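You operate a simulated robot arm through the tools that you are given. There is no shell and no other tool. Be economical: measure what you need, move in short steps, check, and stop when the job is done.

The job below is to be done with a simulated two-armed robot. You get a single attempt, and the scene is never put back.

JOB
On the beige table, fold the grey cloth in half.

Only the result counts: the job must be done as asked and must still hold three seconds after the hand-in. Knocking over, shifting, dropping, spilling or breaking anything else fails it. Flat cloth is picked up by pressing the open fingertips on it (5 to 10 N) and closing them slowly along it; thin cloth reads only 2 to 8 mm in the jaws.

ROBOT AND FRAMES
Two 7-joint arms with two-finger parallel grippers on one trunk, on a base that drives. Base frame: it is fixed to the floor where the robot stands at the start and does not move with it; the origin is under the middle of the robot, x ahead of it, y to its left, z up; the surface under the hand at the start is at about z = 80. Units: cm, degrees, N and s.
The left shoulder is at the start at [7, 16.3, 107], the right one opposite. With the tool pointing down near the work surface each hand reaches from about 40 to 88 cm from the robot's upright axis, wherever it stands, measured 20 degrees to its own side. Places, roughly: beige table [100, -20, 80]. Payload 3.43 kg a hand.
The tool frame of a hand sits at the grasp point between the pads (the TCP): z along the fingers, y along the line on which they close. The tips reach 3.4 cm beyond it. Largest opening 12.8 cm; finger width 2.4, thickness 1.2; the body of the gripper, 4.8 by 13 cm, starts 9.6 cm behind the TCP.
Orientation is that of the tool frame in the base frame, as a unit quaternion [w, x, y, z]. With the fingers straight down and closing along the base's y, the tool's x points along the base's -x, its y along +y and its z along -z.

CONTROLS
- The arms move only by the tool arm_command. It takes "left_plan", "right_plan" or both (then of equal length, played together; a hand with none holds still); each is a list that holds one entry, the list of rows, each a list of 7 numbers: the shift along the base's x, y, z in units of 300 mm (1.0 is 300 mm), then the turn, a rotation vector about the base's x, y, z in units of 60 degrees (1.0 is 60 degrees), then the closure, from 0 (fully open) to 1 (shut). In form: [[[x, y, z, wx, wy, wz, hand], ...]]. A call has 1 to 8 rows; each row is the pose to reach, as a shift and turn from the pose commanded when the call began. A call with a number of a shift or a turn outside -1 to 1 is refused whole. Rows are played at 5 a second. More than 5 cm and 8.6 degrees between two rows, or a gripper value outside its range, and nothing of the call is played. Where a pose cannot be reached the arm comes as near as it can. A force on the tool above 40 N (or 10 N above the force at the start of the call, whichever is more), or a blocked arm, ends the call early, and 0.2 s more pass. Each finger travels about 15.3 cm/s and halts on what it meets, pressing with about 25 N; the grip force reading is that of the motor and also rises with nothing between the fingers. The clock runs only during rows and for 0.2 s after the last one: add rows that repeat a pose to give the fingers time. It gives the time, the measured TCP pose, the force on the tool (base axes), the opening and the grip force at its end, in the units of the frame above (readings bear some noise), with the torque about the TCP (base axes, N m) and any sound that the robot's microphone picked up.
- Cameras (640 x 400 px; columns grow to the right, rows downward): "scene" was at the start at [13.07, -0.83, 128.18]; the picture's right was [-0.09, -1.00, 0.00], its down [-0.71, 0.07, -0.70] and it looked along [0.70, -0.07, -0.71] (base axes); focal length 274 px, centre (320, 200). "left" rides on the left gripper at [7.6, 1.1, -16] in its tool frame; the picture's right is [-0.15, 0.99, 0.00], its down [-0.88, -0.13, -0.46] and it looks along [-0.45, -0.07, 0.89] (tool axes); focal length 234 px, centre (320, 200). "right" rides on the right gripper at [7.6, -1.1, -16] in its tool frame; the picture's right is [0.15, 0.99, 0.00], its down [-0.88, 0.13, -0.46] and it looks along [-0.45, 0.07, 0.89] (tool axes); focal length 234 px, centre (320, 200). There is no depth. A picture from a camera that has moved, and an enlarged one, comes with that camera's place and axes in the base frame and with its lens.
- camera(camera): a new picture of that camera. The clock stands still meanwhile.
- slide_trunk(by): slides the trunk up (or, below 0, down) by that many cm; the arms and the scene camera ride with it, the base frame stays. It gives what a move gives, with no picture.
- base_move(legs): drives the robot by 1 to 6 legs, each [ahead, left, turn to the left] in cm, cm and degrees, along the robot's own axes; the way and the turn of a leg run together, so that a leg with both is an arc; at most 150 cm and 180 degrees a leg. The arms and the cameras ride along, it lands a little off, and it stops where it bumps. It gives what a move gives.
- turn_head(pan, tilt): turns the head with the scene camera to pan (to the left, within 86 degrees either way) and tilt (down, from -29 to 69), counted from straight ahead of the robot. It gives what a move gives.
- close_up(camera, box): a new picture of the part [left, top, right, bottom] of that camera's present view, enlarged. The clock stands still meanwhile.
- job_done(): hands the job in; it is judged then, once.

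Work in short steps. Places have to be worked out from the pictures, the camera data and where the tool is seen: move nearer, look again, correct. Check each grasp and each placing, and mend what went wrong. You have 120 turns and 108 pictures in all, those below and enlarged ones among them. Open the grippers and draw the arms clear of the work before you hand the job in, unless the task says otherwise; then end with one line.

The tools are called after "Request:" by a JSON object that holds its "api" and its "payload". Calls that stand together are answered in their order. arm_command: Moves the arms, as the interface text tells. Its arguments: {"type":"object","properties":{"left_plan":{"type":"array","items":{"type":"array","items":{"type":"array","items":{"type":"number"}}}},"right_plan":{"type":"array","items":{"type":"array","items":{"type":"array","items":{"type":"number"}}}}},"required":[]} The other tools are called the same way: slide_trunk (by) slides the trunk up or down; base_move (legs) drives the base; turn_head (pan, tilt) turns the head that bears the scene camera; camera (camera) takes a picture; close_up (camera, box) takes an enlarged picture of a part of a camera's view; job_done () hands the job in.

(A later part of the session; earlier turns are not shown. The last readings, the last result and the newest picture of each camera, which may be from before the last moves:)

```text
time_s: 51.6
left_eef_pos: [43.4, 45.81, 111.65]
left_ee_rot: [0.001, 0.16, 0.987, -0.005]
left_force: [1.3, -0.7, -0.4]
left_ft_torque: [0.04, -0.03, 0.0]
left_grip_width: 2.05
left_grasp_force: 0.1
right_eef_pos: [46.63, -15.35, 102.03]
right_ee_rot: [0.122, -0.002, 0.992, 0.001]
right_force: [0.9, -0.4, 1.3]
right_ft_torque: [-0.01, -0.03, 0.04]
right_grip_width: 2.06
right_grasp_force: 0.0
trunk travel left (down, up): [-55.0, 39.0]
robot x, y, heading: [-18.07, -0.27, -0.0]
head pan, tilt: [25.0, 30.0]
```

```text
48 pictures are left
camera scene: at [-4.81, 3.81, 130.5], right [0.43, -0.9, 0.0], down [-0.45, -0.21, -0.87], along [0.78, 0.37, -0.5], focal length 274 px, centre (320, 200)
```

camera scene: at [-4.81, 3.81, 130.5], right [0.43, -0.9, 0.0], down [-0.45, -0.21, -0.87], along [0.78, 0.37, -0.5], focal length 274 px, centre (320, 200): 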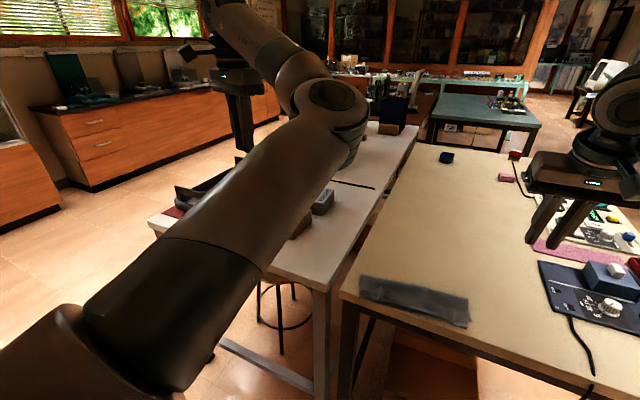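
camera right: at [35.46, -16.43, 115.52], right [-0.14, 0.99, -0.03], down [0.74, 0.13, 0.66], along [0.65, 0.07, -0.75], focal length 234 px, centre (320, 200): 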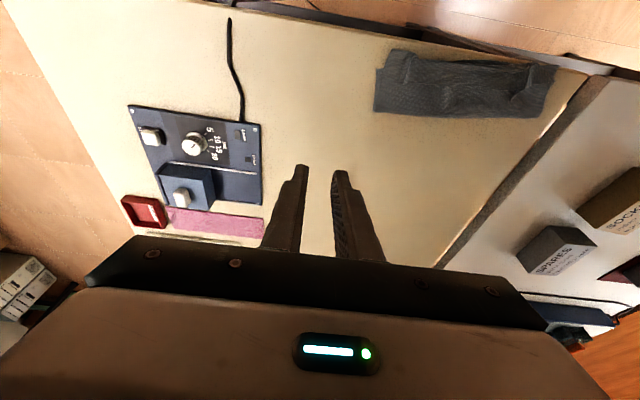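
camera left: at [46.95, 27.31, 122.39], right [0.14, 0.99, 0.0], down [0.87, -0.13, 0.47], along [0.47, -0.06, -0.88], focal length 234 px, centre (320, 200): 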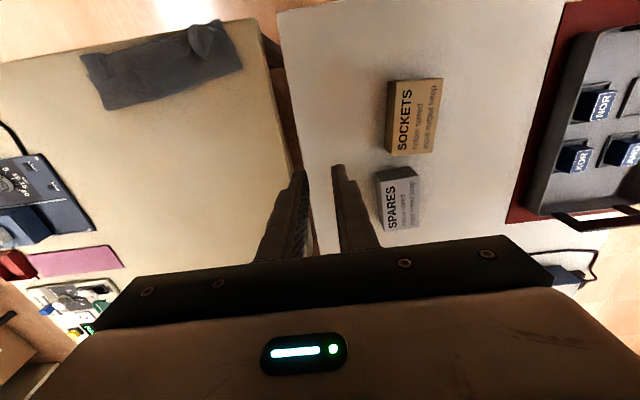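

The elbow follows the hand's yaw. The gripper is symmetric under a 180° turn, so I'll use the left hand yawed about 180° with the elbow up and out. I turn back clockwise and then bring it inward.

Request:
{"api": "arm_command", "payload": {"left_plan": [[[0, 0, 0, 0, 0, -0.125, 0.84], [0, 0, 0, 0, 0, -0.25, 0.84], [0, 0, 0, 0, 0, -0.375, 0.84], [0, 0, 0, 0, 0, -0.5, 0.84], [0, 0, 0, 0, 0, -0.625, 0.84], [0, 0, 0, 0, 0, -0.75, 0.84], [0, 0, 0, 0, 0, -0.875, 0.84], [0, 0, 0, 0, 0, -1.0, 0.84]]]}}

Request:
{"api": "arm_command", "payload": {"left_plan": [[[0, 0, 0, 0, 0, -0.125, 0.84], [0, 0, 0, 0, 0, -0.25, 0.84], [0, 0, 0, 0, 0, -0.375, 0.84], [0, 0, 0, 0, 0, -0.5, 0.84], [0, 0, 0, 0, 0, -0.625, 0.84], [0, 0, 0, 0, 0, -0.75, 0.84], [0, 0, 0, 0, 0, -0.875, 0.84], [0, 0, 0, 0, 0, -0.9, 0.84]]]}}

Request:
{"api": "arm_command", "payload": {"left_plan": [[[0, -0.1, 0, 0, 0, -0.08, 0.84], [0, -0.2, 0, 0, 0, -0.16, 0.84], [0, -0.3, 0, 0, 0, -0.24, 0.84], [0, -0.4, 0, 0, 0, -0.32, 0.84], [0, -0.5, 0, 0, 0, -0.4, 0.84], [0, -0.6, 0, 0, 0, -0.48, 0.84], [0, -0.7, 0, 0, 0, -0.56, 0.84], [0, -0.8, 0, 0, 0, -0.64, 0.84]]]}}

Request:
{"api": "camera", "payload": {"camera": "scene"}}

```text
time_s: 53.4
left_eef_pos: [43.52, 45.93, 111.56]
left_ee_rot: [-0.002, 0.633, 0.774, -0.005]
left_force: [0.4, 0.7, 0.1]
left_ft_torque: [0.01, -0.01, 0.02]
left_grip_width: 2.03
left_grasp_force: 0.0
right_eef_pos: [46.66, -15.42, 102.02]
right_ee_rot: [0.123, -0.002, 0.992, 0.001]
right_force: [0.4, -0.2, 0.3]
right_ft_torque: [0.0, 0.01, 0.0]
right_grip_width: 2.06
right_grasp_force: 0.0
trunk travel left (down, up): [-55.0, 39.0]
robot x, y, heading: [-18.07, -0.18, 0.2]
head pan, tilt: [25.0, 30.0]
```

```text
time_s: 55.2
left_eef_pos: [43.46, 45.9, 111.57]
left_ee_rot: [-0.004, 0.916, 0.402, -0.003]
left_force: [-0.4, 0.5, 0.4]
left_ft_torque: [-0.05, 0.02, 0.02]
left_grip_width: 2.03
left_grasp_force: 0.0
right_eef_pos: [46.76, -15.47, 101.93]
right_ee_rot: [0.122, -0.001, 0.993, 0.001]
right_force: [0.1, 0.2, 0.7]
right_ft_torque: [0.01, -0.01, 0.01]
right_grip_width: 2.04
right_grasp_force: 0.0
trunk travel left (down, up): [-55.0, 39.0]
robot x, y, heading: [-18.07, -0.28, 0.3]
head pan, tilt: [25.0, 30.0]
```

```text
time_s: 57.0
left_eef_pos: [56.01, 15.51, 117.12]
left_ee_rot: [-0.006, 0.996, 0.088, -0.009]
left_force: [-0.9, 0.5, -1.2]
left_ft_torque: [0.02, 0.02, 0.01]
left_grip_width: 2.04
left_grasp_force: 0.1
left hand out of reach, approached as far as the arm can: row 2, 3, 4, 5, 6, 7, 8
right_eef_pos: [46.64, -15.33, 101.99]
right_ee_rot: [0.123, -0.002, 0.992, 0.001]
right_force: [-1.1, -1.0, -1.0]
right_ft_torque: [0.0, 0.03, 0.0]
right_grip_width: 2.04
right_grasp_force: 0.1
trunk travel left (down, up): [-55.0, 39.0]
robot x, y, heading: [-18.38, 0.53, 0.2]
head pan, tilt: [25.0, 30.0]
```

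```text
47 pictures are left
camera scene: at [-4.77, 3.71, 130.5], right [0.43, -0.9, 0.0], down [-0.45, -0.21, -0.87], along [0.78, 0.37, -0.5], focal length 274 px, centre (320, 200)
```

scene: 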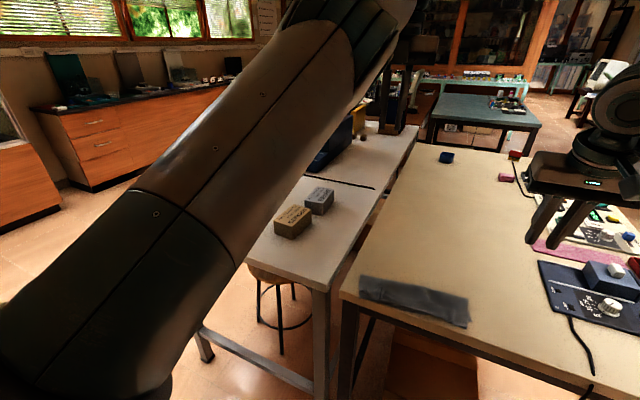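

The left hand is over the table front with the elbow up. I test lowering it towards the work area.

Request:
{"api": "arm_command", "payload": {"left_plan": [[[0, 0, -0.1, 0, 0, -0.03, 0.84], [0.03, 0, -0.2, 0, 0, -0.06, 0.84], [0.05, 0, -0.3, 0, 0, -0.1, 0.84], [0.05, 0, -0.4, 0, 0, -0.15, 0.84], [0.05, 0, -0.5, 0, 0, -0.17, 0.84], [0.05, 0, -0.6, 0, 0, -0.17, 0.84], [0.05, 0, -0.7, 0, 0, -0.17, 0.84]]]}}

Request:
{"api": "camera", "payload": {"camera": "scene"}}

```text
time_s: 58.6
left_eef_pos: [60.41, 14.39, 108.28]
left_ee_rot: [-0.005, 1.0, 0.025, -0.005]
left_force: [-0.1, -0.3, -0.2]
left_ft_torque: [0.03, 0.0, -0.02]
left_grip_width: 2.02
left_grasp_force: 0.1
left hand out of reach, approached as far as the arm can: row 1, 2, 3, 4, 5, 6, 7
right_eef_pos: [46.54, -15.48, 102.02]
right_ee_rot: [0.123, -0.001, 0.992, 0.0]
right_force: [-0.6, 0.9, -0.7]
right_ft_torque: [-0.01, -0.04, -0.01]
right_grip_width: 2.06
right_grasp_force: 0.1
trunk travel left (down, up): [-55.0, 39.0]
robot x, y, heading: [-17.54, 0.21, 0.3]
head pan, tilt: [25.0, 30.0]
```

```text
46 pictures are left
camera scene: at [-4.88, 3.73, 130.51], right [0.43, -0.9, 0.0], down [-0.45, -0.21, -0.87], along [0.78, 0.37, -0.5], focal length 274 px, centre (320, 200)
```

scene: 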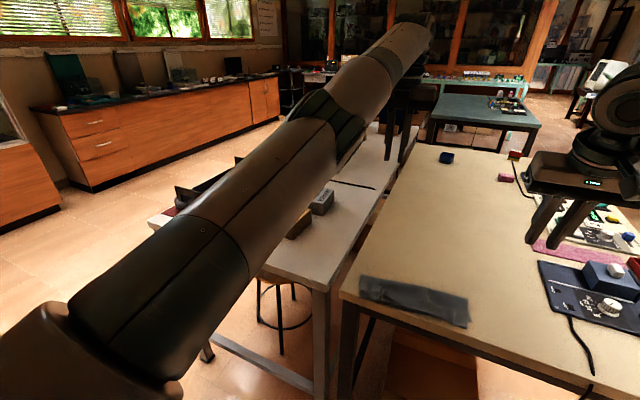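

The left arm is now almost straight, which is the moment to unwind the yaw without folding inward. I unwind it in place.

Request:
{"api": "arm_command", "payload": {"left_plan": [[[0.02, 0, 0, 0, 0, 0.125, 0.84], [0.04, -0.02, 0, 0, 0, 0.25, 0.84], [0.06, -0.04, 0, 0, 0, 0.375, 0.84], [0.06, -0.06, 0, 0, 0, 0.5, 0.84], [0.06, -0.08, 0, 0, 0, 0.625, 0.84], [0.06, -0.1, 0, 0, 0, 0.75, 0.84], [0.06, -0.12, 0, 0, 0, 0.875, 0.84], [0.06, -0.14, 0, 0, 0, 1.0, 0.84]]]}}

Request:
{"api": "camera", "payload": {"camera": "scene"}}

```text
time_s: 60.4
left_eef_pos: [59.22, 10.79, 108.07]
left_ee_rot: [-0.002, 0.869, 0.494, -0.007]
left_force: [0.5, 0.2, 0.4]
left_ft_torque: [0.08, -0.07, -0.01]
left_grip_width: 2.06
left_grasp_force: 0.1
left hand out of reach, approached as far as the arm can: row 1, 2, 3, 4, 5, 6, 7, 8
right_eef_pos: [46.53, -15.5, 102.09]
right_ee_rot: [0.123, -0.001, 0.992, 0.001]
right_force: [-0.3, 0.0, -0.3]
right_ft_torque: [-0.02, 0.0, 0.01]
right_grip_width: 2.03
right_grasp_force: 0.0
trunk travel left (down, up): [-55.0, 39.0]
robot x, y, heading: [-18.08, -0.31, 0.2]
head pan, tilt: [25.0, 30.0]
```

```text
45 pictures are left
camera scene: at [-4.88, 3.67, 130.51], right [0.43, -0.9, 0.0], down [-0.45, -0.21, -0.87], along [0.78, 0.37, -0.5], focal length 274 px, centre (320, 200)
```

scene: 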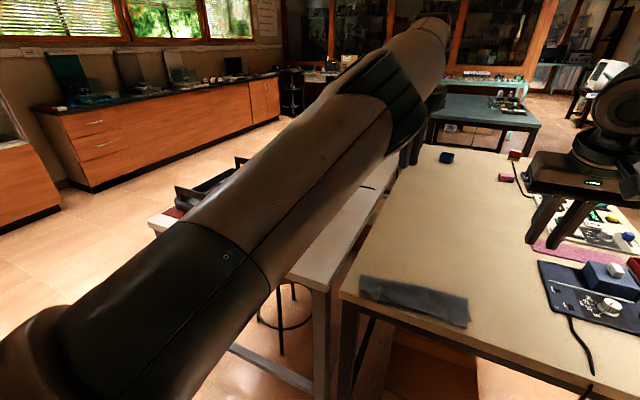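

I continue unwinding while lowering slightly.

Request:
{"api": "arm_command", "payload": {"left_plan": [[[0, 0, -0.03, 0, 0, 0.125, 0.84], [0, 0, -0.06, 0, 0, 0.25, 0.84], [0, 0, -0.1, 0, 0, 0.375, 0.84], [0, 0, -0.14, 0, 0, 0.5, 0.84], [0, 0, -0.18, 0, 0, 0.625, 0.84], [0, 0, -0.2, 0, 0, 0.75, 0.84], [0, 0, -0.2, 0, 0, 0.875, 0.84], [0, 0, -0.2, 0, 0, 1.0, 0.84]]]}}

Request:
{"api": "camera", "payload": {"camera": "scene"}}

```text
time_s: 62.2
left_eef_pos: [59.35, 10.87, 102.12]
left_ee_rot: [0.002, 0.506, 0.863, -0.007]
left_force: [-0.4, 0.0, 0.2]
left_ft_torque: [0.02, 0.02, 0.04]
left_grip_width: 2.05
left_grasp_force: 0.1
right_eef_pos: [46.62, -15.33, 102.04]
right_ee_rot: [0.121, -0.002, 0.993, 0.002]
right_force: [0.1, 0.3, 0.3]
right_ft_torque: [-0.03, 0.0, 0.0]
right_grip_width: 2.02
right_grasp_force: 0.1
trunk travel left (down, up): [-55.0, 39.0]
robot x, y, heading: [-18.11, 0.03, 0.1]
head pan, tilt: [25.0, 30.0]
```

```text
44 pictures are left
camera scene: at [-4.81, 3.8, 130.5], right [0.43, -0.9, 0.0], down [-0.45, -0.21, -0.87], along [0.78, 0.37, -0.5], focal length 274 px, centre (320, 200)
```

scene: 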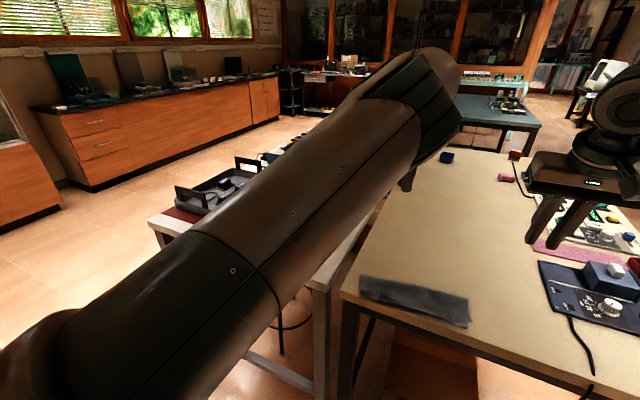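

No reach problem now. One more turn of 60° brings the yaw to zero.

Request:
{"api": "arm_command", "payload": {"left_plan": [[[0, 0, -0.02, 0, 0, 0.125, 0.84], [0, 0, -0.04, 0, 0, 0.25, 0.84], [0, 0, -0.06, 0, 0, 0.375, 0.84], [0, 0, -0.08, 0, 0, 0.5, 0.84], [0, 0, -0.1, 0, 0, 0.625, 0.84], [0, 0, -0.1, 0, 0, 0.75, 0.84], [0, 0, -0.1, 0, 0, 0.875, 0.84], [0, 0, -0.1, 0, 0, 1.0, 0.84]]]}}

Request:
{"api": "camera", "payload": {"camera": "scene"}}

```text
time_s: 64.0
left_eef_pos: [59.31, 11.04, 99.14]
left_ee_rot: [0.006, 0.006, 1.0, -0.004]
left_force: [0.4, 0.1, 0.5]
left_ft_torque: [-0.04, 0.01, 0.0]
left_grip_width: 2.06
left_grasp_force: 0.1
right_eef_pos: [46.55, -15.4, 102.04]
right_ee_rot: [0.123, -0.002, 0.992, 0.001]
right_force: [-0.4, 0.1, 0.4]
right_ft_torque: [0.01, 0.01, 0.0]
right_grip_width: 2.03
right_grasp_force: 0.1
trunk travel left (down, up): [-55.0, 39.0]
robot x, y, heading: [-18.09, -0.54, 0.4]
head pan, tilt: [25.0, 30.0]
```

```text
43 pictures are left
camera scene: at [-4.81, 3.8, 130.5], right [0.43, -0.9, 0.0], down [-0.45, -0.21, -0.87], along [0.78, 0.37, -0.5], focal length 274 px, centre (320, 200)
```

scene: 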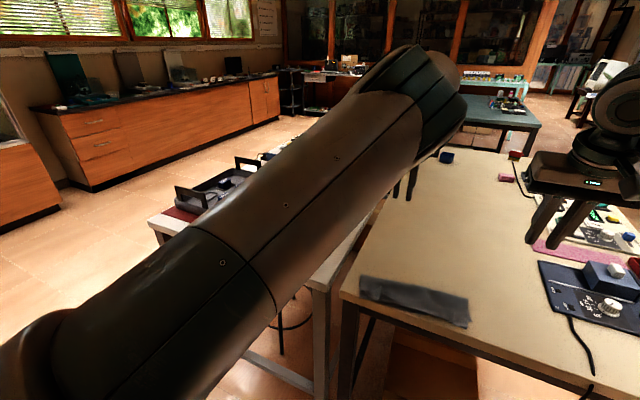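

The left arm is usable again at zero yaw. I back up 7 cm, aim the head at the cloth, and hover both hands over the lip's ridges (left ≈[40.8,10.2], right ≈[41.8,-5.3]).

Request:
{"api": "base_move", "payload": {"legs": [[-7, 0, 0]]}}

Request:
{"api": "turn_head", "payload": {"pan": -5, "tilt": 42}}

Request:
{"api": "arm_command", "payload": {"left_plan": [[[-0.06, 0, -0.03, 0, 0, 0, 0.77], [-0.13, 0, -0.08, 0, 0, 0, 0.77], [-0.2, -0.01, -0.15, 0, 0, 0, 0.77], [-0.27, -0.02, -0.22, 0, 0, 0, 0.77], [-0.33, -0.027, -0.3, 0, 0, 0, 0.77], [-0.383, -0.027, -0.36, 0, 0, 0, 0.77], [-0.383, -0.027, -0.36, 0, 0, 0, 0.77]]], "right_plan": [[[0.02, 0.05, -0.05, 0, 0.04, 0, 0.77], [0.03, 0.1, -0.12, 0, 0.08, 0, 0.77], [0.04, 0.16, -0.2, 0, 0.12, 0, 0.77], [0.05, 0.22, -0.28, 0, 0.16, 0, 0.77], [0.06, 0.28, -0.37, 0, 0.2, 0, 0.77], [0.073, 0.337, -0.45, 0, 0.235, 0, 0.77], [0.073, 0.337, -0.5, 0, 0.235, 0, 0.77]]]}}

Request:
{"api": "camera", "payload": {"camera": "scene"}}

Request:
{"api": "camera", "payload": {"camera": "left"}}

Request:
{"api": "camera", "payload": {"camera": "right"}}

```text
time_s: 65.0
left_eef_pos: [52.36, 10.93, 99.06]
left_ee_rot: [0.006, 0.008, 1.0, -0.005]
left_force: [-0.6, -0.4, 0.7]
left_ft_torque: [0.02, -0.01, 0.05]
left_grip_width: 2.04
left_grasp_force: 0.0
right_eef_pos: [39.64, -15.45, 102.07]
right_ee_rot: [0.124, -0.002, 0.992, 0.001]
right_force: [-0.1, -0.4, 0.2]
right_ft_torque: [-0.02, 0.02, -0.01]
right_grip_width: 2.08
right_grasp_force: 0.0
trunk travel left (down, up): [-55.0, 39.0]
robot x, y, heading: [-24.96, -0.3, 0.1]
head pan, tilt: [25.0, 30.0]
```

```text
time_s: 66.0
left_eef_pos: [52.36, 10.93, 98.98]
left_ee_rot: [0.005, 0.008, 1.0, -0.005]
left_force: [0.0, -0.5, 0.6]
left_ft_torque: [-0.01, 0.02, 0.04]
left_grip_width: 2.03
left_grasp_force: 0.0
right_eef_pos: [39.65, -15.4, 102.12]
right_ee_rot: [0.123, -0.002, 0.992, 0.001]
right_force: [0.2, 0.1, -1.1]
right_ft_torque: [-0.01, -0.02, 0.03]
right_grip_width: 2.02
right_grasp_force: 0.0
trunk travel left (down, up): [-55.0, 39.0]
robot x, y, heading: [-24.83, -0.18, 0.2]
head pan, tilt: [-5.0, 42.0]
```

```text
time_s: 67.6
left_eef_pos: [49.6, 16.59, 89.32]
left_ee_rot: [0.004, 0.008, 1.0, -0.006]
left_force: [0.0, -0.5, -0.1]
left_ft_torque: [0.04, -0.02, 0.01]
left_grip_width: 2.91
left_grasp_force: 0.0
left hand out of reach, approached as far as the arm can: row 1, 2, 3, 4, 5, 6, 7
right_eef_pos: [41.77, -5.43, 87.03]
right_ee_rot: [-0.001, -0.002, 1.0, 0.002]
right_force: [0.1, -1.0, 0.1]
right_ft_torque: [0.02, -0.01, 0.02]
right_grip_width: 2.94
right_grasp_force: 0.0
trunk travel left (down, up): [-55.0, 39.0]
robot x, y, heading: [-25.34, -0.23, 0.3]
head pan, tilt: [-5.0, 42.0]
```

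```text
42 pictures are left
camera scene: at [-11.63, -0.86, 128.67], right [-0.08, -1.0, 0.0], down [-0.67, 0.06, -0.74], along [0.74, -0.06, -0.67], focal length 274 px, centre (320, 200)
```

scene: 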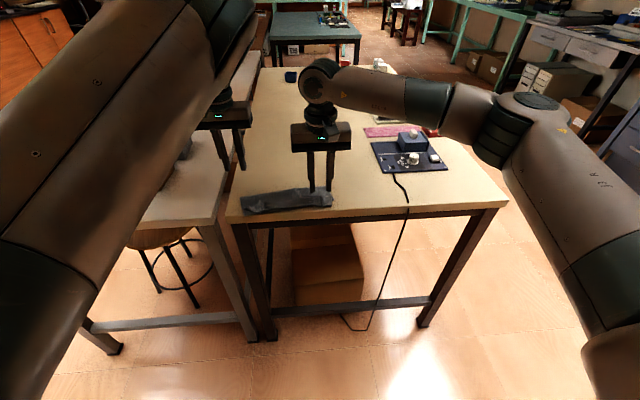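

```text
41 pictures are left
camera left: at [41.85, 17.88, 105.22], right [0.16, 0.99, -0.01], down [0.87, -0.14, 0.47], along [0.46, -0.08, -0.89], focal length 234 px, centre (320, 200)
```

left: 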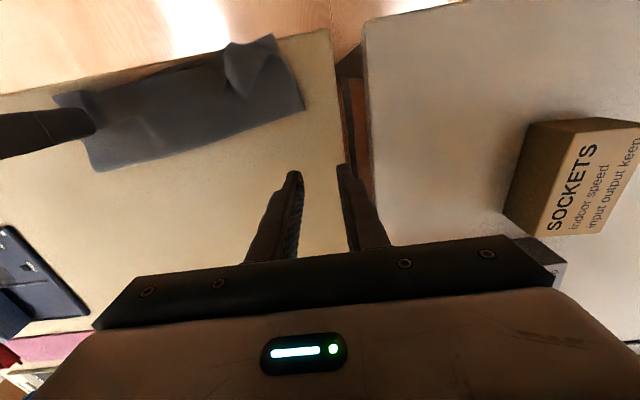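

```text
40 pictures are left
camera right: at [34.35, -6.47, 102.83], right [-0.15, 0.99, 0.0], down [0.88, 0.13, 0.46], along [0.45, 0.07, -0.89], focal length 234 px, centre (320, 200)
```

right: 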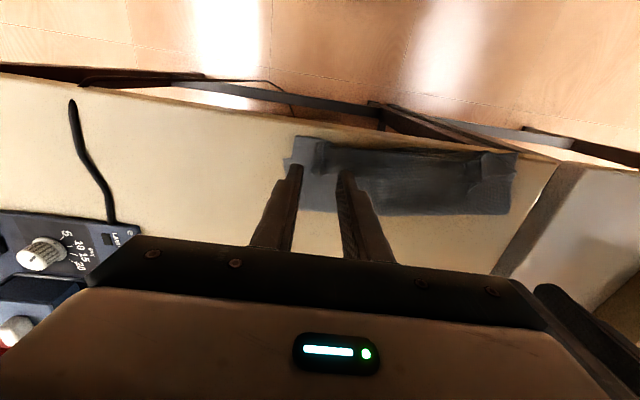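

The left wrist seems to have flipped to the wrong branch when the hand was horizontal. I'll undo that: raise the hand until the tool points forward and up, roll it about the forearm, then bring it back down. First the upward tilt, clear of everything; the right hand rises too.

Request:
{"api": "arm_command", "payload": {"left_plan": [[[0.104, 0, 0.037, 0, -0.125, 0, 0.77], [0.207, 0, 0.087, 0, -0.25, 0, 0.77], [0.306, 0, 0.151, 0, -0.375, 0, 0.77], [0.4, 0, 0.227, 0, -0.5, 0, 0.77], [0.487, 0, 0.315, 0, -0.625, 0, 0.77], [0.566, 0, 0.414, 0, -0.75, 0, 0.77], [0.635, 0, 0.523, 0, -0.875, 0, 0.77], [0.693, 0, 0.64, 0, -1.0, 0, 0.77]]], "right_plan": [[[0, -0.03, 0.1, 0, 0, 0, 0.77], [0, -0.1, 0.2, 0, 0, 0, 0.77], [0, -0.2, 0.3, 0, 0, 0, 0.77], [0, -0.3, 0.4, 0, 0, 0, 0.77], [0, -0.4, 0.45, 0, 0, 0, 0.77], [0, -0.45, 0.5, 0, 0, 0, 0.77], [0, -0.45, 0.5, 0, 0, 0, 0.77], [0, -0.45, 0.5, 0, 0, 0, 0.77]]]}}

Request:
{"api": "arm_command", "payload": {"left_plan": [[[0.046, 0, 0.094, 0, -0.125, 0, 0.77], [0.08, 0, 0.193, 0, -0.25, 0, 0.77], [0.1, 0, 0.296, 0, -0.375, 0, 0.77], [0.107, 0, 0.4, 0, -0.5, 0, 0.77], [0.1, 0, 0.504, 0, -0.625, 0, 0.77], [0.08, 0, 0.607, 0, -0.75, 0, 0.77], [0.046, 0, 0.706, 0, -0.875, 0, 0.77], [0, 0, 0.8, 0, -1.0, 0, 0.77]]]}}

Request:
{"api": "camera", "payload": {"camera": "scene"}}

```text
time_s: 69.4
left_eef_pos: [70.79, 16.87, 108.54]
left_ee_rot: [0.506, 0.009, 0.863, 0.0]
left_force: [0.9, -0.1, 0.5]
left_ft_torque: [0.01, -0.02, 0.01]
left_grip_width: 2.93
left_grasp_force: 0.0
right_eef_pos: [41.94, -18.85, 101.88]
right_ee_rot: [0.0, -0.002, 1.0, 0.001]
right_force: [-0.4, 0.2, 0.6]
right_ft_torque: [-0.03, 0.01, -0.01]
right_grip_width: 2.95
right_grasp_force: 0.0
trunk travel left (down, up): [-55.0, 39.0]
robot x, y, heading: [-25.08, -0.08, 0.2]
head pan, tilt: [-5.0, 42.0]
```

```text
time_s: 71.2
left_eef_pos: [70.66, 16.69, 132.64]
left_ee_rot: [0.869, 0.007, 0.494, 0.005]
left_force: [0.3, -1.0, 0.4]
left_ft_torque: [-0.03, -0.01, 0.02]
left_grip_width: 2.94
left_grasp_force: 0.1
right_eef_pos: [41.83, -18.69, 102.01]
right_ee_rot: [-0.001, -0.002, 1.0, 0.001]
right_force: [-0.3, 1.1, 0.0]
right_ft_torque: [0.0, 0.02, 0.01]
right_grip_width: 2.92
right_grasp_force: 0.0
trunk travel left (down, up): [-55.0, 39.0]
robot x, y, heading: [-24.97, 0.05, 0.4]
head pan, tilt: [-5.0, 42.0]
```

```text
39 pictures are left
camera scene: at [-11.63, -0.78, 128.67], right [-0.08, -1.0, 0.0], down [-0.67, 0.06, -0.74], along [0.74, -0.06, -0.67], focal length 274 px, centre (320, 200)
```

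scene: 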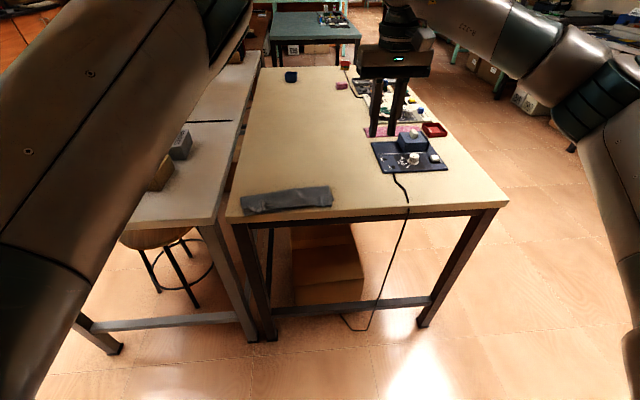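

The tilt went through without limits. Now I roll about x in the first direction, watching for limits.

Request:
{"api": "arm_command", "payload": {"left_plan": [[[0, -0.052, -0.003, 0.125, 0, 0, 0.77], [0, -0.104, -0.014, 0.25, 0, 0, 0.77], [0, -0.153, -0.03, 0.375, 0, 0, 0.77], [0, -0.2, -0.054, 0.5, 0, 0, 0.77], [0, -0.244, -0.083, 0.625, 0, 0, 0.77], [0, -0.283, -0.117, 0.75, 0, 0, 0.77], [0, -0.317, -0.156, 0.875, 0, 0, 0.77], [0, -0.346, -0.2, 1.0, 0, 0, 0.77]]]}}

```text
time_s: 73.0
left_eef_pos: [72.61, 7.13, 127.31]
left_ee_rot: [0.748, 0.443, 0.427, 0.25]
left_force: [-0.1, 0.1, -0.5]
left_ft_torque: [0.0, -0.03, -0.01]
left_grip_width: 2.93
left_grasp_force: 0.1
left hand out of reach, approached as far as the arm can: row 6, 7, 8
right_eef_pos: [41.92, -18.71, 101.87]
right_ee_rot: [0.0, -0.003, 1.0, 0.0]
right_force: [0.0, -0.3, 0.2]
right_ft_torque: [0.03, 0.0, -0.01]
right_grip_width: 2.94
right_grasp_force: 0.1
trunk travel left (down, up): [-55.0, 39.0]
robot x, y, heading: [-25.15, -0.16, 0.3]
head pan, tilt: [-5.0, 42.0]
```

It reached the orientation with a small position shortfall from stretch. I continue the roll while pulling in a little.

Request:
{"api": "arm_command", "payload": {"left_plan": [[[-0.03, -0.023, -0.047, 0.125, 0, 0, 0.77], [-0.06, -0.04, -0.096, 0.25, 0, 0, 0.77], [-0.09, -0.05, -0.148, 0.375, 0, 0, 0.77], [-0.12, -0.05, -0.2, 0.5, 0, 0, 0.77], [-0.15, -0.05, -0.252, 0.625, 0, 0, 0.77], [-0.18, -0.03, -0.304, 0.75, 0, 0, 0.77], [-0.2, 0, -0.353, 0.875, 0, 0, 0.77], [-0.2, 0.03, -0.4, 1.0, 0, 0, 0.77]]]}}

Request:
{"api": "camera", "payload": {"camera": "scene"}}

```text
time_s: 74.8
left_eef_pos: [67.11, 9.92, 114.07]
left_ee_rot: [0.445, 0.746, 0.268, 0.417]
left_force: [-1.2, -5.0, 5.4]
left_ft_torque: [0.52, 0.53, 0.55]
left_grip_width: 2.93
left_grasp_force: 0.1
left hand out of reach, approached as far as the arm can: row 1, 2, 3, 4, 5, 6, 7
right_eef_pos: [42.19, -18.71, 101.77]
right_ee_rot: [-0.002, -0.002, 1.0, 0.001]
right_force: [1.7, 0.4, 0.0]
right_ft_torque: [-0.02, 0.09, 0.0]
right_grip_width: 2.9
right_grasp_force: 0.0
trunk travel left (down, up): [-55.0, 39.0]
robot x, y, heading: [-24.59, 0.12, 0.3]
head pan, tilt: [-5.0, 42.0]
```

```text
38 pictures are left
camera scene: at [-11.35, -0.74, 128.68], right [-0.08, -1.0, 0.0], down [-0.67, 0.06, -0.74], along [0.74, -0.06, -0.67], focal length 274 px, centre (320, 200)
```

scene: 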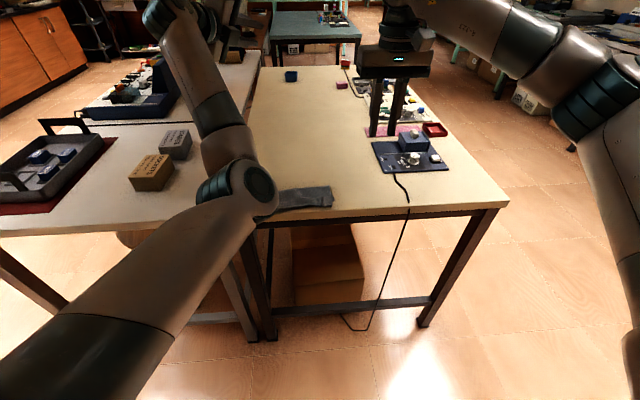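

The elbow dropped low during the roll, so I raise the hand for clearance while finishing the roll.

Request:
{"api": "arm_command", "payload": {"left_plan": [[[0, 0.02, 0.06, 0, 0, 0, 0.77], [0, 0.04, 0.12, 0.06, 0, 0, 0.77], [0, 0.06, 0.16, 0.18, 0, 0, 0.77], [0, 0.08, 0.18, 0.3, 0, 0, 0.77], [0, 0.1, 0.2, 0.42, 0, 0, 0.77], [0, 0.13, 0.2, 0.54, 0, 0, 0.77], [0, 0.16, 0.2, 0.66, 0, 0, 0.77], [0, 0.19, 0.2, 0.78, 0, 0, 0.77]]]}}

Request:
{"api": "camera", "payload": {"camera": "scene"}}

```text
time_s: 76.6
left_eef_pos: [66.63, 13.89, 121.38]
left_ee_rot: [0.091, 0.864, 0.052, 0.492]
left_force: [-0.5, -0.9, -0.8]
left_ft_torque: [0.02, -0.03, 0.0]
left_grip_width: 2.93
left_grasp_force: 0.0
right_eef_pos: [41.89, -18.79, 101.94]
right_ee_rot: [-0.001, -0.001, 1.0, 0.001]
right_force: [-0.4, 0.2, 0.3]
right_ft_torque: [0.0, -0.04, -0.04]
right_grip_width: 2.95
right_grasp_force: 0.0
trunk travel left (down, up): [-55.0, 39.0]
robot x, y, heading: [-25.0, -0.35, 0.2]
head pan, tilt: [-5.0, 42.0]
```

```text
37 pictures are left
camera scene: at [-11.63, -0.75, 128.67], right [-0.08, -1.0, 0.0], down [-0.67, 0.06, -0.74], along [0.74, -0.06, -0.67], focal length 274 px, centre (320, 200)
```

scene: 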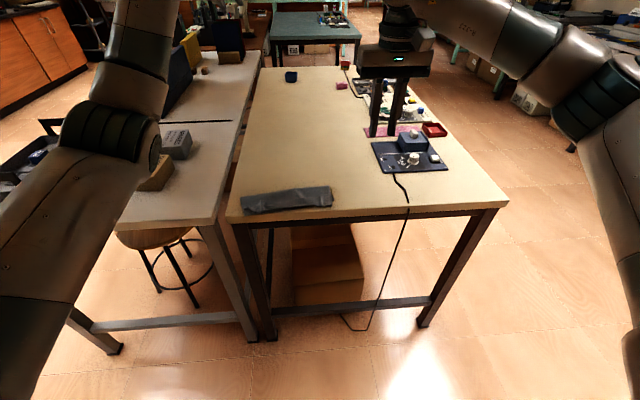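

The elbow is now out to the left as it should be. I finish the roll and pitch the tool down to vertical.

Request:
{"api": "arm_command", "payload": {"left_plan": [[[0, 0.02, 0, 0.11, 0, 0, 0.77], [0, 0.03, 0, 0.21, 0, 0, 0.77]]]}}

Request:
{"api": "arm_command", "payload": {"left_plan": [[[-0.06, 0, -0.08, 0, 0.125, 0, 0.77], [-0.13, 0, -0.15, 0, 0.25, 0, 0.77], [-0.2, 0, -0.22, 0, 0.375, 0, 0.77], [-0.29, 0, -0.28, 0, 0.5, 0, 0.77], [-0.38, 0, -0.33, 0, 0.625, 0, 0.77], [-0.48, 0, -0.37, 0, 0.75, 0, 0.77], [-0.58, 0, -0.4, 0, 0.875, 0, 0.77], [-0.65, 0, -0.4, 0, 1.0, 0, 0.77]]]}}

Request:
{"api": "arm_command", "payload": {"left_plan": [[[0, 0, 0, 0, 0, 0.125, 0.77], [0, 0, 0, 0, 0, 0.25, 0.77], [0, 0, 0, 0, 0, 0.375, 0.77], [0, 0, 0, 0, 0, 0.5, 0.77], [0, 0, 0, 0, 0, 0.625, 0.77], [0, 0, 0, 0, 0, 0.75, 0.77], [0, 0, 0, 0, 0, 0.875, 0.77], [0, 0, 0, 0, 0, 1.0, 0.77]]]}}

Request:
{"api": "camera", "payload": {"camera": "scene"}}

```text
time_s: 77.2
left_eef_pos: [66.53, 14.66, 121.33]
left_ee_rot: [-0.004, 0.869, -0.002, 0.495]
left_force: [0.4, 0.0, 0.0]
left_ft_torque: [-0.01, 0.01, 0.0]
left_grip_width: 2.95
left_grasp_force: 0.0
right_eef_pos: [41.79, -18.77, 102.01]
right_ee_rot: [0.0, -0.001, 1.0, 0.001]
right_force: [-0.3, 0.5, -0.3]
right_ft_torque: [0.01, 0.0, -0.01]
right_grip_width: 2.9
right_grasp_force: 0.0
trunk travel left (down, up): [-55.0, 39.0]
robot x, y, heading: [-25.19, -0.12, 0.2]
head pan, tilt: [-5.0, 42.0]
```

```text
time_s: 79.0
left_eef_pos: [46.88, 14.67, 109.55]
left_ee_rot: [-0.002, 1.0, -0.002, -0.006]
left_force: [0.1, -0.1, 0.4]
left_ft_torque: [-0.04, 0.02, 0.01]
left_grip_width: 2.93
left_grasp_force: 0.0
right_eef_pos: [41.89, -18.85, 102.01]
right_ee_rot: [-0.001, -0.001, 1.0, 0.001]
right_force: [0.1, -0.7, -0.7]
right_ft_torque: [-0.01, 0.02, 0.02]
right_grip_width: 2.97
right_grasp_force: 0.2
trunk travel left (down, up): [-55.0, 39.0]
robot x, y, heading: [-25.03, 0.05, -0.0]
head pan, tilt: [-5.0, 42.0]
```

```text
time_s: 80.8
left_eef_pos: [46.93, 14.73, 109.47]
left_ee_rot: [0.0, 0.867, 0.499, -0.007]
left_force: [-0.2, 0.4, 1.0]
left_ft_torque: [0.02, 0.01, -0.02]
left_grip_width: 2.95
left_grasp_force: 0.0
right_eef_pos: [41.94, -18.72, 102.04]
right_ee_rot: [0.0, -0.002, 1.0, 0.001]
right_force: [0.5, -0.4, -0.5]
right_ft_torque: [-0.01, -0.01, -0.01]
right_grip_width: 2.96
right_grasp_force: 0.0
trunk travel left (down, up): [-55.0, 39.0]
robot x, y, heading: [-24.68, 0.29, 0.2]
head pan, tilt: [-5.0, 42.0]
```

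```text
36 pictures are left
camera scene: at [-11.61, -0.77, 128.67], right [-0.08, -1.0, 0.0], down [-0.67, 0.06, -0.74], along [0.74, -0.06, -0.67], focal length 274 px, centre (320, 200)
```

scene: 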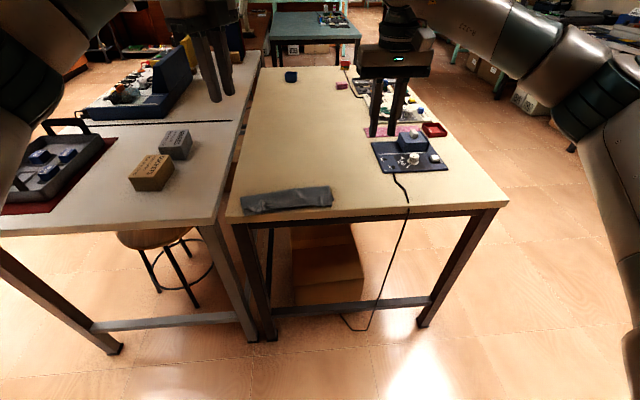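

The left arm is back in its natural posture. I turn the remaining 120° of yaw and bring both hands to hover over the ridges.

Request:
{"api": "arm_command", "payload": {"left_plan": [[[0, 0, 0, 0, 0, 0.125, 0.77], [0, 0, 0, 0, 0, 0.25, 0.77], [0, 0, 0, 0, 0, 0.375, 0.77], [0, 0, 0, 0, 0, 0.5, 0.77], [0, 0, 0, 0, 0, 0.625, 0.77], [0, 0, 0, 0, 0, 0.75, 0.77], [0, 0, 0, 0, 0, 0.875, 0.77], [0, 0, 0, 0, 0, 1.0, 0.77]]]}}

Request:
{"api": "arm_command", "payload": {"left_plan": [[[-0.02, -0.02, -0.09, 0, 0, 0.125, 0.77], [-0.05, -0.04, -0.18, 0, 0, 0.25, 0.77], [-0.08, -0.06, -0.27, 0, 0, 0.375, 0.77], [-0.1, -0.08, -0.36, 0, 0, 0.5, 0.77], [-0.13, -0.1, -0.45, 0, 0, 0.625, 0.77], [-0.15, -0.12, -0.54, 0, 0, 0.75, 0.77], [-0.18, -0.14, -0.63, 0, 0, 0.875, 0.77], [-0.204, -0.15, -0.73, 0, 0, 1.0, 0.77]]], "right_plan": [[[0, 0, 0, 0, 0, 0, 0.77], [0, 0.08, -0.05, 0, 0, 0, 0.77], [0, 0.16, -0.1, 0, 0, 0, 0.77], [0, 0.24, -0.2, 0, 0, 0, 0.77], [0, 0.32, -0.3, 0, 0, 0, 0.77], [0, 0.4, -0.4, 0, 0, 0, 0.77], [0, 0.45, -0.48, 0, 0, 0, 0.77], [0, 0.45, -0.5, 0, 0, 0, 0.77]]]}}

Request:
{"api": "camera", "payload": {"camera": "left"}}

Request:
{"api": "close_up", "payload": {"camera": "scene", "box": [220, 120, 350, 220]}}

```text
time_s: 82.6
left_eef_pos: [47.05, 14.74, 109.36]
left_ee_rot: [0.004, 0.502, 0.865, -0.004]
left_force: [-0.5, -0.9, 0.7]
left_ft_torque: [0.0, -0.02, 0.0]
left_grip_width: 2.93
left_grasp_force: 0.0
right_eef_pos: [41.89, -18.77, 102.05]
right_ee_rot: [-0.001, -0.002, 1.0, 0.001]
right_force: [0.6, 0.8, 0.2]
right_ft_torque: [0.0, 0.01, 0.01]
right_grip_width: 2.96
right_grasp_force: 0.0
trunk travel left (down, up): [-55.0, 39.0]
robot x, y, heading: [-24.8, -0.25, 0.1]
head pan, tilt: [-5.0, 42.0]
```

```text
time_s: 84.4
left_eef_pos: [40.98, 10.17, 87.57]
left_ee_rot: [0.005, 0.002, 1.0, -0.003]
left_force: [0.9, -0.3, 0.2]
left_ft_torque: [-0.02, -0.02, -0.01]
left_grip_width: 2.95
left_grasp_force: 0.1
right_eef_pos: [41.88, -5.19, 86.96]
right_ee_rot: [0.001, -0.001, 1.0, 0.001]
right_force: [0.9, -0.2, -0.6]
right_ft_torque: [0.0, 0.02, -0.02]
right_grip_width: 2.96
right_grasp_force: 0.0
trunk travel left (down, up): [-55.0, 39.0]
robot x, y, heading: [-25.38, -0.07, -0.1]
head pan, tilt: [-5.0, 42.0]
```

```text
35 pictures are left
camera left: at [33.17, 11.41, 103.44], right [0.15, 0.99, 0.0], down [0.87, -0.13, 0.47], along [0.46, -0.07, -0.88], focal length 234 px, centre (320, 200)
```

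left: 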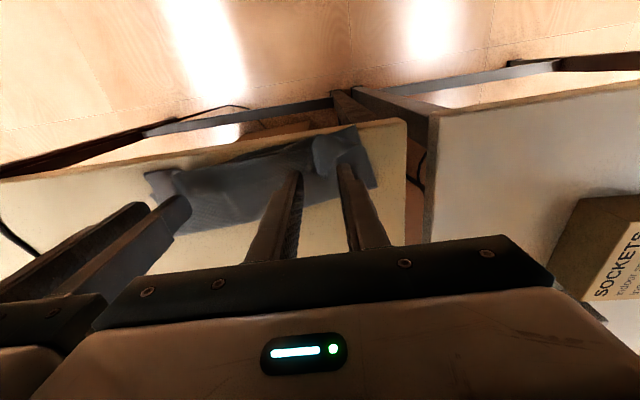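

```text
4.00 times, centred on (285, 170) of scene
camera zoom: at [-11.57, -0.77, 128.67], right [-0.08, -1.0, 0.0], down [-0.67, 0.06, -0.74], along [0.74, -0.06, -0.67], focal length 1096 px, centre (460, 320)
```

zoom: 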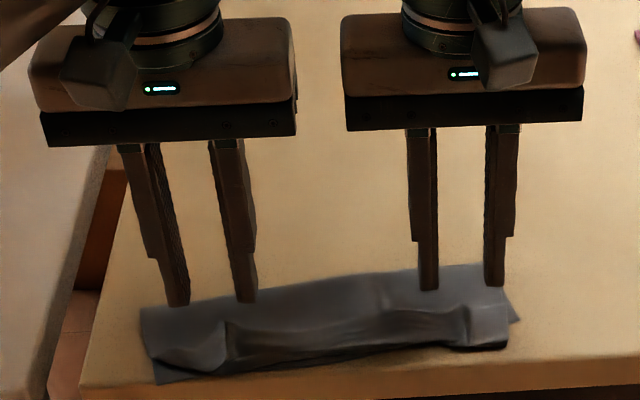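

The hands are well placed. I shift slightly, lower around the ridges and close slowly.

Request:
{"api": "arm_command", "payload": {"left_plan": [[[-0.023, -0.004, -0.05, 0, 0, 0, 0.77], [-0.023, -0.004, -0.1, 0, 0, 0, 0.77], [-0.023, -0.004, -0.117, 0, 0, 0, 0.77], [-0.023, -0.004, -0.117, 0, 0, 0, 0.82], [-0.023, -0.004, -0.117, 0, 0, 0, 0.87], [-0.023, -0.004, -0.117, 0, 0, 0, 0.92], [-0.023, -0.004, -0.117, 0, 0, 0, 1], [-0.023, -0.004, -0.117, 0, 0, 0, 1]]], "right_plan": [[[-0.04, -0.004, -0.05, 0, 0, 0, 0.77], [-0.04, -0.004, -0.08, 0, 0, 0, 0.77], [-0.04, -0.004, -0.097, 0, 0, 0, 0.77], [-0.04, -0.004, -0.097, 0, 0, 0, 0.82], [-0.04, -0.004, -0.097, 0, 0, 0, 0.87], [-0.04, -0.004, -0.097, 0, 0, 0, 0.92], [-0.04, -0.004, -0.097, 0, 0, 0, 1], [-0.04, -0.004, -0.097, 0, 0, 0, 1]]]}}

Request:
{"api": "arm_command", "payload": {"left_plan": [[[0, 0, 0.05, 0, 0, 0, 1], [0.02, 0, 0.1, 0, 0, 0, 1], [0.07, 0, 0.17, 0, 0, 0, 1], [0.14, 0, 0.21, 0, 0, 0, 1], [0.21, 0, 0.225, 0, 0, 0, 1], [0.28, 0, 0.22, 0, 0, 0, 1], [0.33, 0, 0.2, 0, 0, 0, 1]]], "right_plan": [[[0, 0, 0.05, 0, 0, 0, 1], [0.02, 0, 0.1, 0, 0, 0, 1], [0.07, 0, 0.17, 0, 0, 0, 1], [0.14, 0, 0.21, 0, 0, 0, 1], [0.21, 0, 0.225, 0, 0, 0, 1], [0.28, 0, 0.22, 0, 0, 0, 1], [0.33, 0, 0.2, 0, 0, 0, 1]]]}}

Request:
{"api": "close_up", "payload": {"camera": "scene", "box": [220, 120, 350, 220]}}

```text
time_s: 86.2
left_eef_pos: [40.3, 10.02, 84.09]
left_ee_rot: [0.005, 0.004, 1.0, -0.002]
left_force: [1.9, -6.3, -0.7]
left_ft_torque: [-0.25, -0.03, -0.01]
left_grip_width: 0.22
left_grasp_force: 25.2
right_eef_pos: [40.8, -5.36, 84.19]
right_ee_rot: [0.0, -0.002, 1.0, 0.001]
right_force: [-0.4, 5.2, 0.3]
right_ft_torque: [0.24, 0.03, 0.02]
right_grip_width: 0.13
right_grasp_force: 25.2
trunk travel left (down, up): [-55.0, 39.0]
robot x, y, heading: [-25.05, -0.03, 0.3]
head pan, tilt: [-5.0, 42.0]
```

```text
time_s: 87.8
left_eef_pos: [50.12, 10.08, 89.87]
left_ee_rot: [0.005, 0.003, 1.0, -0.003]
left_force: [0.8, -7.5, -0.3]
left_ft_torque: [-0.3, -0.01, -0.04]
left_grip_width: 0.21
left_grasp_force: 24.2
right_eef_pos: [50.73, -5.43, 90.11]
right_ee_rot: [0.0, -0.002, 1.0, 0.001]
right_force: [-0.3, 8.0, -0.5]
right_ft_torque: [0.34, 0.0, 0.06]
right_grip_width: 0.17
right_grasp_force: 25.0
trunk travel left (down, up): [-55.0, 39.0]
robot x, y, heading: [-25.06, -0.26, 0.0]
head pan, tilt: [-5.0, 42.0]
```

```text
4.00 times, centred on (285, 170) of scene
camera zoom: at [-11.55, -0.76, 128.66], right [-0.08, -1.0, 0.0], down [-0.67, 0.06, -0.74], along [0.74, -0.06, -0.67], focal length 1096 px, centre (460, 320)
```

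zoom: 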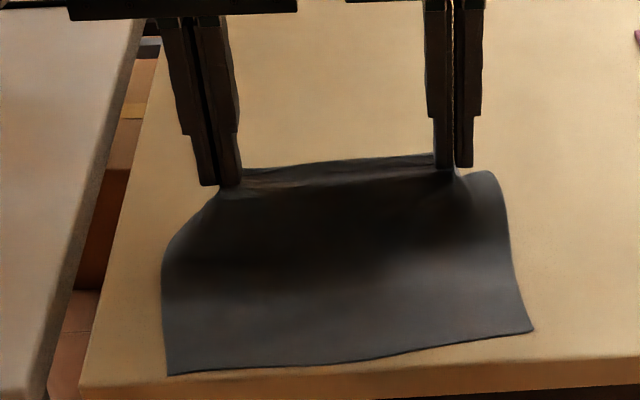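

Both hands hold the free edge and the cloth is clear. Next I lay it out flat towards +x.

Request:
{"api": "arm_command", "payload": {"left_plan": [[[0.05, 0.01, -0.02, 0, 0, 0, 1], [0.1, 0.02, -0.06, 0, 0, 0, 1], [0.14, 0.03, -0.12, 0, 0, 0, 1], [0.17, 0.04, -0.17, 0, 0, 0, 1], [0.18, 0.043, -0.195, 0, 0, 0, 1], [0.18, 0.043, -0.195, 0, 0, 0, 0.92], [0.18, 0.043, -0.195, 0, 0, 0, 0.84], [0.18, 0.043, -0.195, 0, 0, 0, 0.77]]], "right_plan": [[[0.06, 0.01, -0.02, 0, 0, 0, 1], [0.12, 0.02, -0.06, 0, 0, 0, 1], [0.18, 0.03, -0.12, 0, 0, 0, 1], [0.21, 0.04, -0.17, 0, 0, 0, 1], [0.23, 0.043, -0.203, 0, 0, 0, 1], [0.23, 0.043, -0.203, 0, 0, 0, 0.92], [0.23, 0.043, -0.203, 0, 0, 0, 0.84], [0.23, 0.043, -0.203, 0, 0, 0, 0.77]]]}}

Request:
{"api": "arm_command", "payload": {"left_plan": [[[0, 0, 0.04, 0, 0, 0, 0.77], [0, 0, 0.12, 0, 0, 0, 0.77], [0, 0.05, 0.22, 0, 0, 0, 0.77], [0, 0.1, 0.35, 0, 0, 0, 0.77]]], "right_plan": [[[0, 0, 0.04, 0, 0, 0, 0.77], [0, 0, 0.12, 0, 0, 0, 0.77], [0, -0.05, 0.22, 0, 0, 0, 0.77], [0, -0.1, 0.35, 0, 0, 0, 0.77]]]}}

Request:
{"api": "close_up", "payload": {"camera": "scene", "box": [210, 110, 370, 220]}}

```text
time_s: 89.6
left_eef_pos: [55.42, 11.29, 84.09]
left_ee_rot: [0.006, 0.002, 1.0, -0.002]
left_force: [-0.1, 0.1, 0.8]
left_ft_torque: [-0.02, 0.0, -0.02]
left_grip_width: 2.96
left_grasp_force: 0.1
right_eef_pos: [56.32, -4.36, 84.2]
right_ee_rot: [0.0, -0.001, 1.0, 0.0]
right_force: [-0.3, -0.4, -0.8]
right_ft_torque: [0.0, 0.01, 0.01]
right_grip_width: 2.94
right_grasp_force: 0.0
right hand out of reach, approached as far as the arm can: row 4, 5, 6, 7, 8
trunk travel left (down, up): [-55.0, 39.0]
robot x, y, heading: [-24.9, 0.39, 0.5]
head pan, tilt: [-5.0, 42.0]
```

```text
time_s: 90.6
left_eef_pos: [55.16, 14.37, 94.71]
left_ee_rot: [0.007, 0.002, 1.0, -0.003]
left_force: [0.1, 0.4, -0.1]
left_ft_torque: [-0.03, 0.01, 0.01]
left_grip_width: 2.95
left_grasp_force: 0.0
right_eef_pos: [56.02, -7.16, 94.93]
right_ee_rot: [0.001, -0.002, 1.0, 0.0]
right_force: [-0.3, 1.1, 0.8]
right_ft_torque: [-0.03, -0.07, -0.01]
right_grip_width: 2.95
right_grasp_force: 0.0
trunk travel left (down, up): [-55.0, 39.0]
robot x, y, heading: [-24.87, 0.03, 0.1]
head pan, tilt: [-5.0, 42.0]
```

```text
3.64 times, centred on (290, 165) of scene
camera zoom: at [-11.85, -0.62, 128.69], right [-0.08, -1.0, 0.0], down [-0.67, 0.05, -0.74], along [0.74, -0.06, -0.67], focal length 997 px, centre (429, 327)
```

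zoom: 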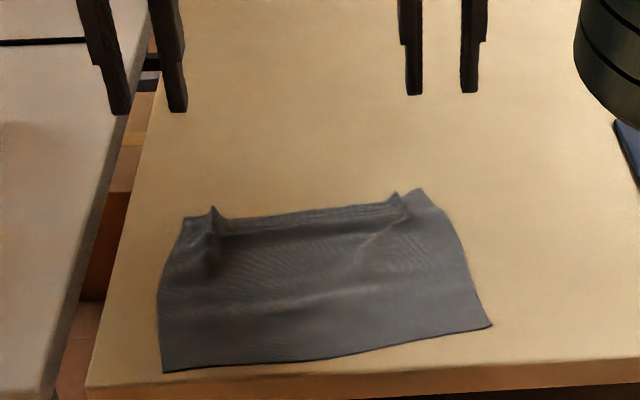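

The cloth is unfolded flat again. Now I press closed fingertips on the near strip to drag the near edge about 2 cm past the table's front edge, squaring it up as well. First I move above the press points.

Request:
{"api": "arm_command", "payload": {"left_plan": [[[-0.08, -0.03, 0, 0, 0, 0, 1], [-0.18, -0.06, -0.02, 0, 0, 0, 1], [-0.28, -0.1, -0.08, 0, 0, 0, 1], [-0.37, -0.13, -0.16, 0, 0, 0, 1], [-0.432, -0.146, -0.26, 0, 0, 0, 1], [-0.432, -0.146, -0.34, 0, 0, 0, 1], [-0.432, -0.146, -0.36, 0, 0, 0, 1], [-0.432, -0.146, -0.37, 0, 0, 0, 1]]], "right_plan": [[[-0.08, 0.02, 0, 0, 0, 0, 1], [-0.16, 0.03, -0.02, 0, 0, 0, 1], [-0.24, 0.04, -0.08, 0, 0, 0, 1], [-0.32, 0.05, -0.16, 0, 0, 0, 1], [-0.37, 0.055, -0.26, 0, 0, 0, 1], [-0.37, 0.055, -0.34, 0, 0, 0, 1], [-0.37, 0.055, -0.365, 0, 0, 0, 1], [-0.37, 0.055, -0.375, 0, 0, 0, 1]]]}}

Request:
{"api": "close_up", "payload": {"camera": "scene", "box": [210, 110, 370, 220]}}

```text
time_s: 92.4
left_eef_pos: [42.56, 9.95, 83.56]
left_ee_rot: [0.006, 0.003, 1.0, -0.003]
left_force: [-0.7, 0.4, 0.3]
left_ft_torque: [0.01, 0.0, -0.03]
left_grip_width: 0.01
left_grasp_force: 25.4
right_eef_pos: [45.17, -5.63, 83.48]
right_ee_rot: [0.0, -0.001, 1.0, 0.001]
right_force: [-1.3, -0.2, 1.7]
right_ft_torque: [-0.01, -0.04, 0.05]
right_grip_width: 0.0
right_grasp_force: 25.2
trunk travel left (down, up): [-55.0, 39.0]
robot x, y, heading: [-25.43, 0.17, -0.1]
head pan, tilt: [-5.0, 42.0]
```

```text
3.64 times, centred on (290, 165) of scene
camera zoom: at [-11.65, -0.76, 128.68], right [-0.08, -1.0, 0.0], down [-0.67, 0.06, -0.74], along [0.74, -0.06, -0.67], focal length 997 px, centre (429, 327)
```

zoom: 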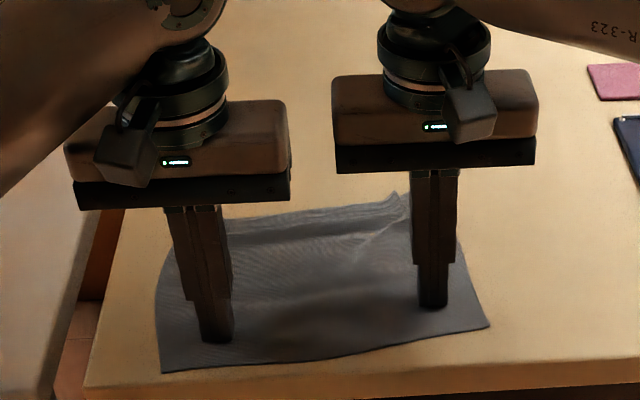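

Fingertips just touch. I press slightly more and drag both towards the front edge, right further than left to square the cloth.

Request:
{"api": "arm_command", "payload": {"left_plan": [[[0, 0, -0.006, 0, 0, 0, 1], [-0.02, 0, -0.009, 0, 0, 0, 1], [-0.045, 0, -0.009, 0, 0, 0, 1], [-0.07, 0, -0.009, 0, 0, 0, 1], [-0.095, 0, -0.009, 0, 0, 0, 1], [-0.12, 0, -0.009, 0, 0, 0, 1], [-0.12, 0, -0.009, 0, 0, 0, 1]]], "right_plan": [[[0, 0, -0.004, 0, 0, 0, 1], [-0.035, 0, -0.006, 0, 0, 0, 1], [-0.08, 0, -0.006, 0, 0, 0, 1], [-0.125, 0, -0.006, 0, 0, 0, 1], [-0.17, 0, -0.006, 0, 0, 0, 1], [-0.208, 0, -0.006, 0, 0, 0, 1], [-0.208, 0, -0.006, 0, 0, 0, 1]]]}}

Request:
{"api": "close_up", "payload": {"camera": "scene", "box": [210, 110, 370, 220]}}

```text
time_s: 94.0
left_eef_pos: [38.74, 9.93, 83.47]
left_ee_rot: [0.007, 0.004, 1.0, -0.003]
left_force: [3.7, -0.1, 22.4]
left_ft_torque: [0.06, -0.07, 0.01]
left_grip_width: 0.01
left_grasp_force: 24.2
right_eef_pos: [38.7, -5.73, 83.52]
right_ee_rot: [0.0, -0.001, 1.0, 0.001]
right_force: [2.8, 0.9, 10.7]
right_ft_torque: [-0.01, -0.1, -0.01]
right_grip_width: 0.0
right_grasp_force: 25.4
trunk travel left (down, up): [-55.0, 39.0]
robot x, y, heading: [-25.27, 0.2, 0.1]
head pan, tilt: [-5.0, 42.0]
```

```text
3.64 times, centred on (290, 165) of scene
camera zoom: at [-11.91, -0.79, 128.71], right [-0.08, -1.0, 0.0], down [-0.67, 0.06, -0.74], along [0.74, -0.06, -0.67], focal length 997 px, centre (429, 327)
```

zoom: 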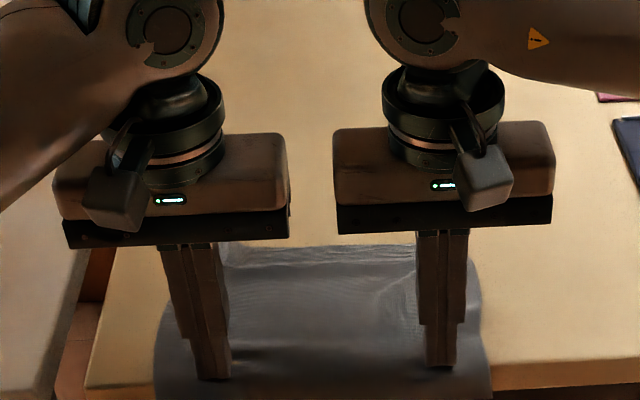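

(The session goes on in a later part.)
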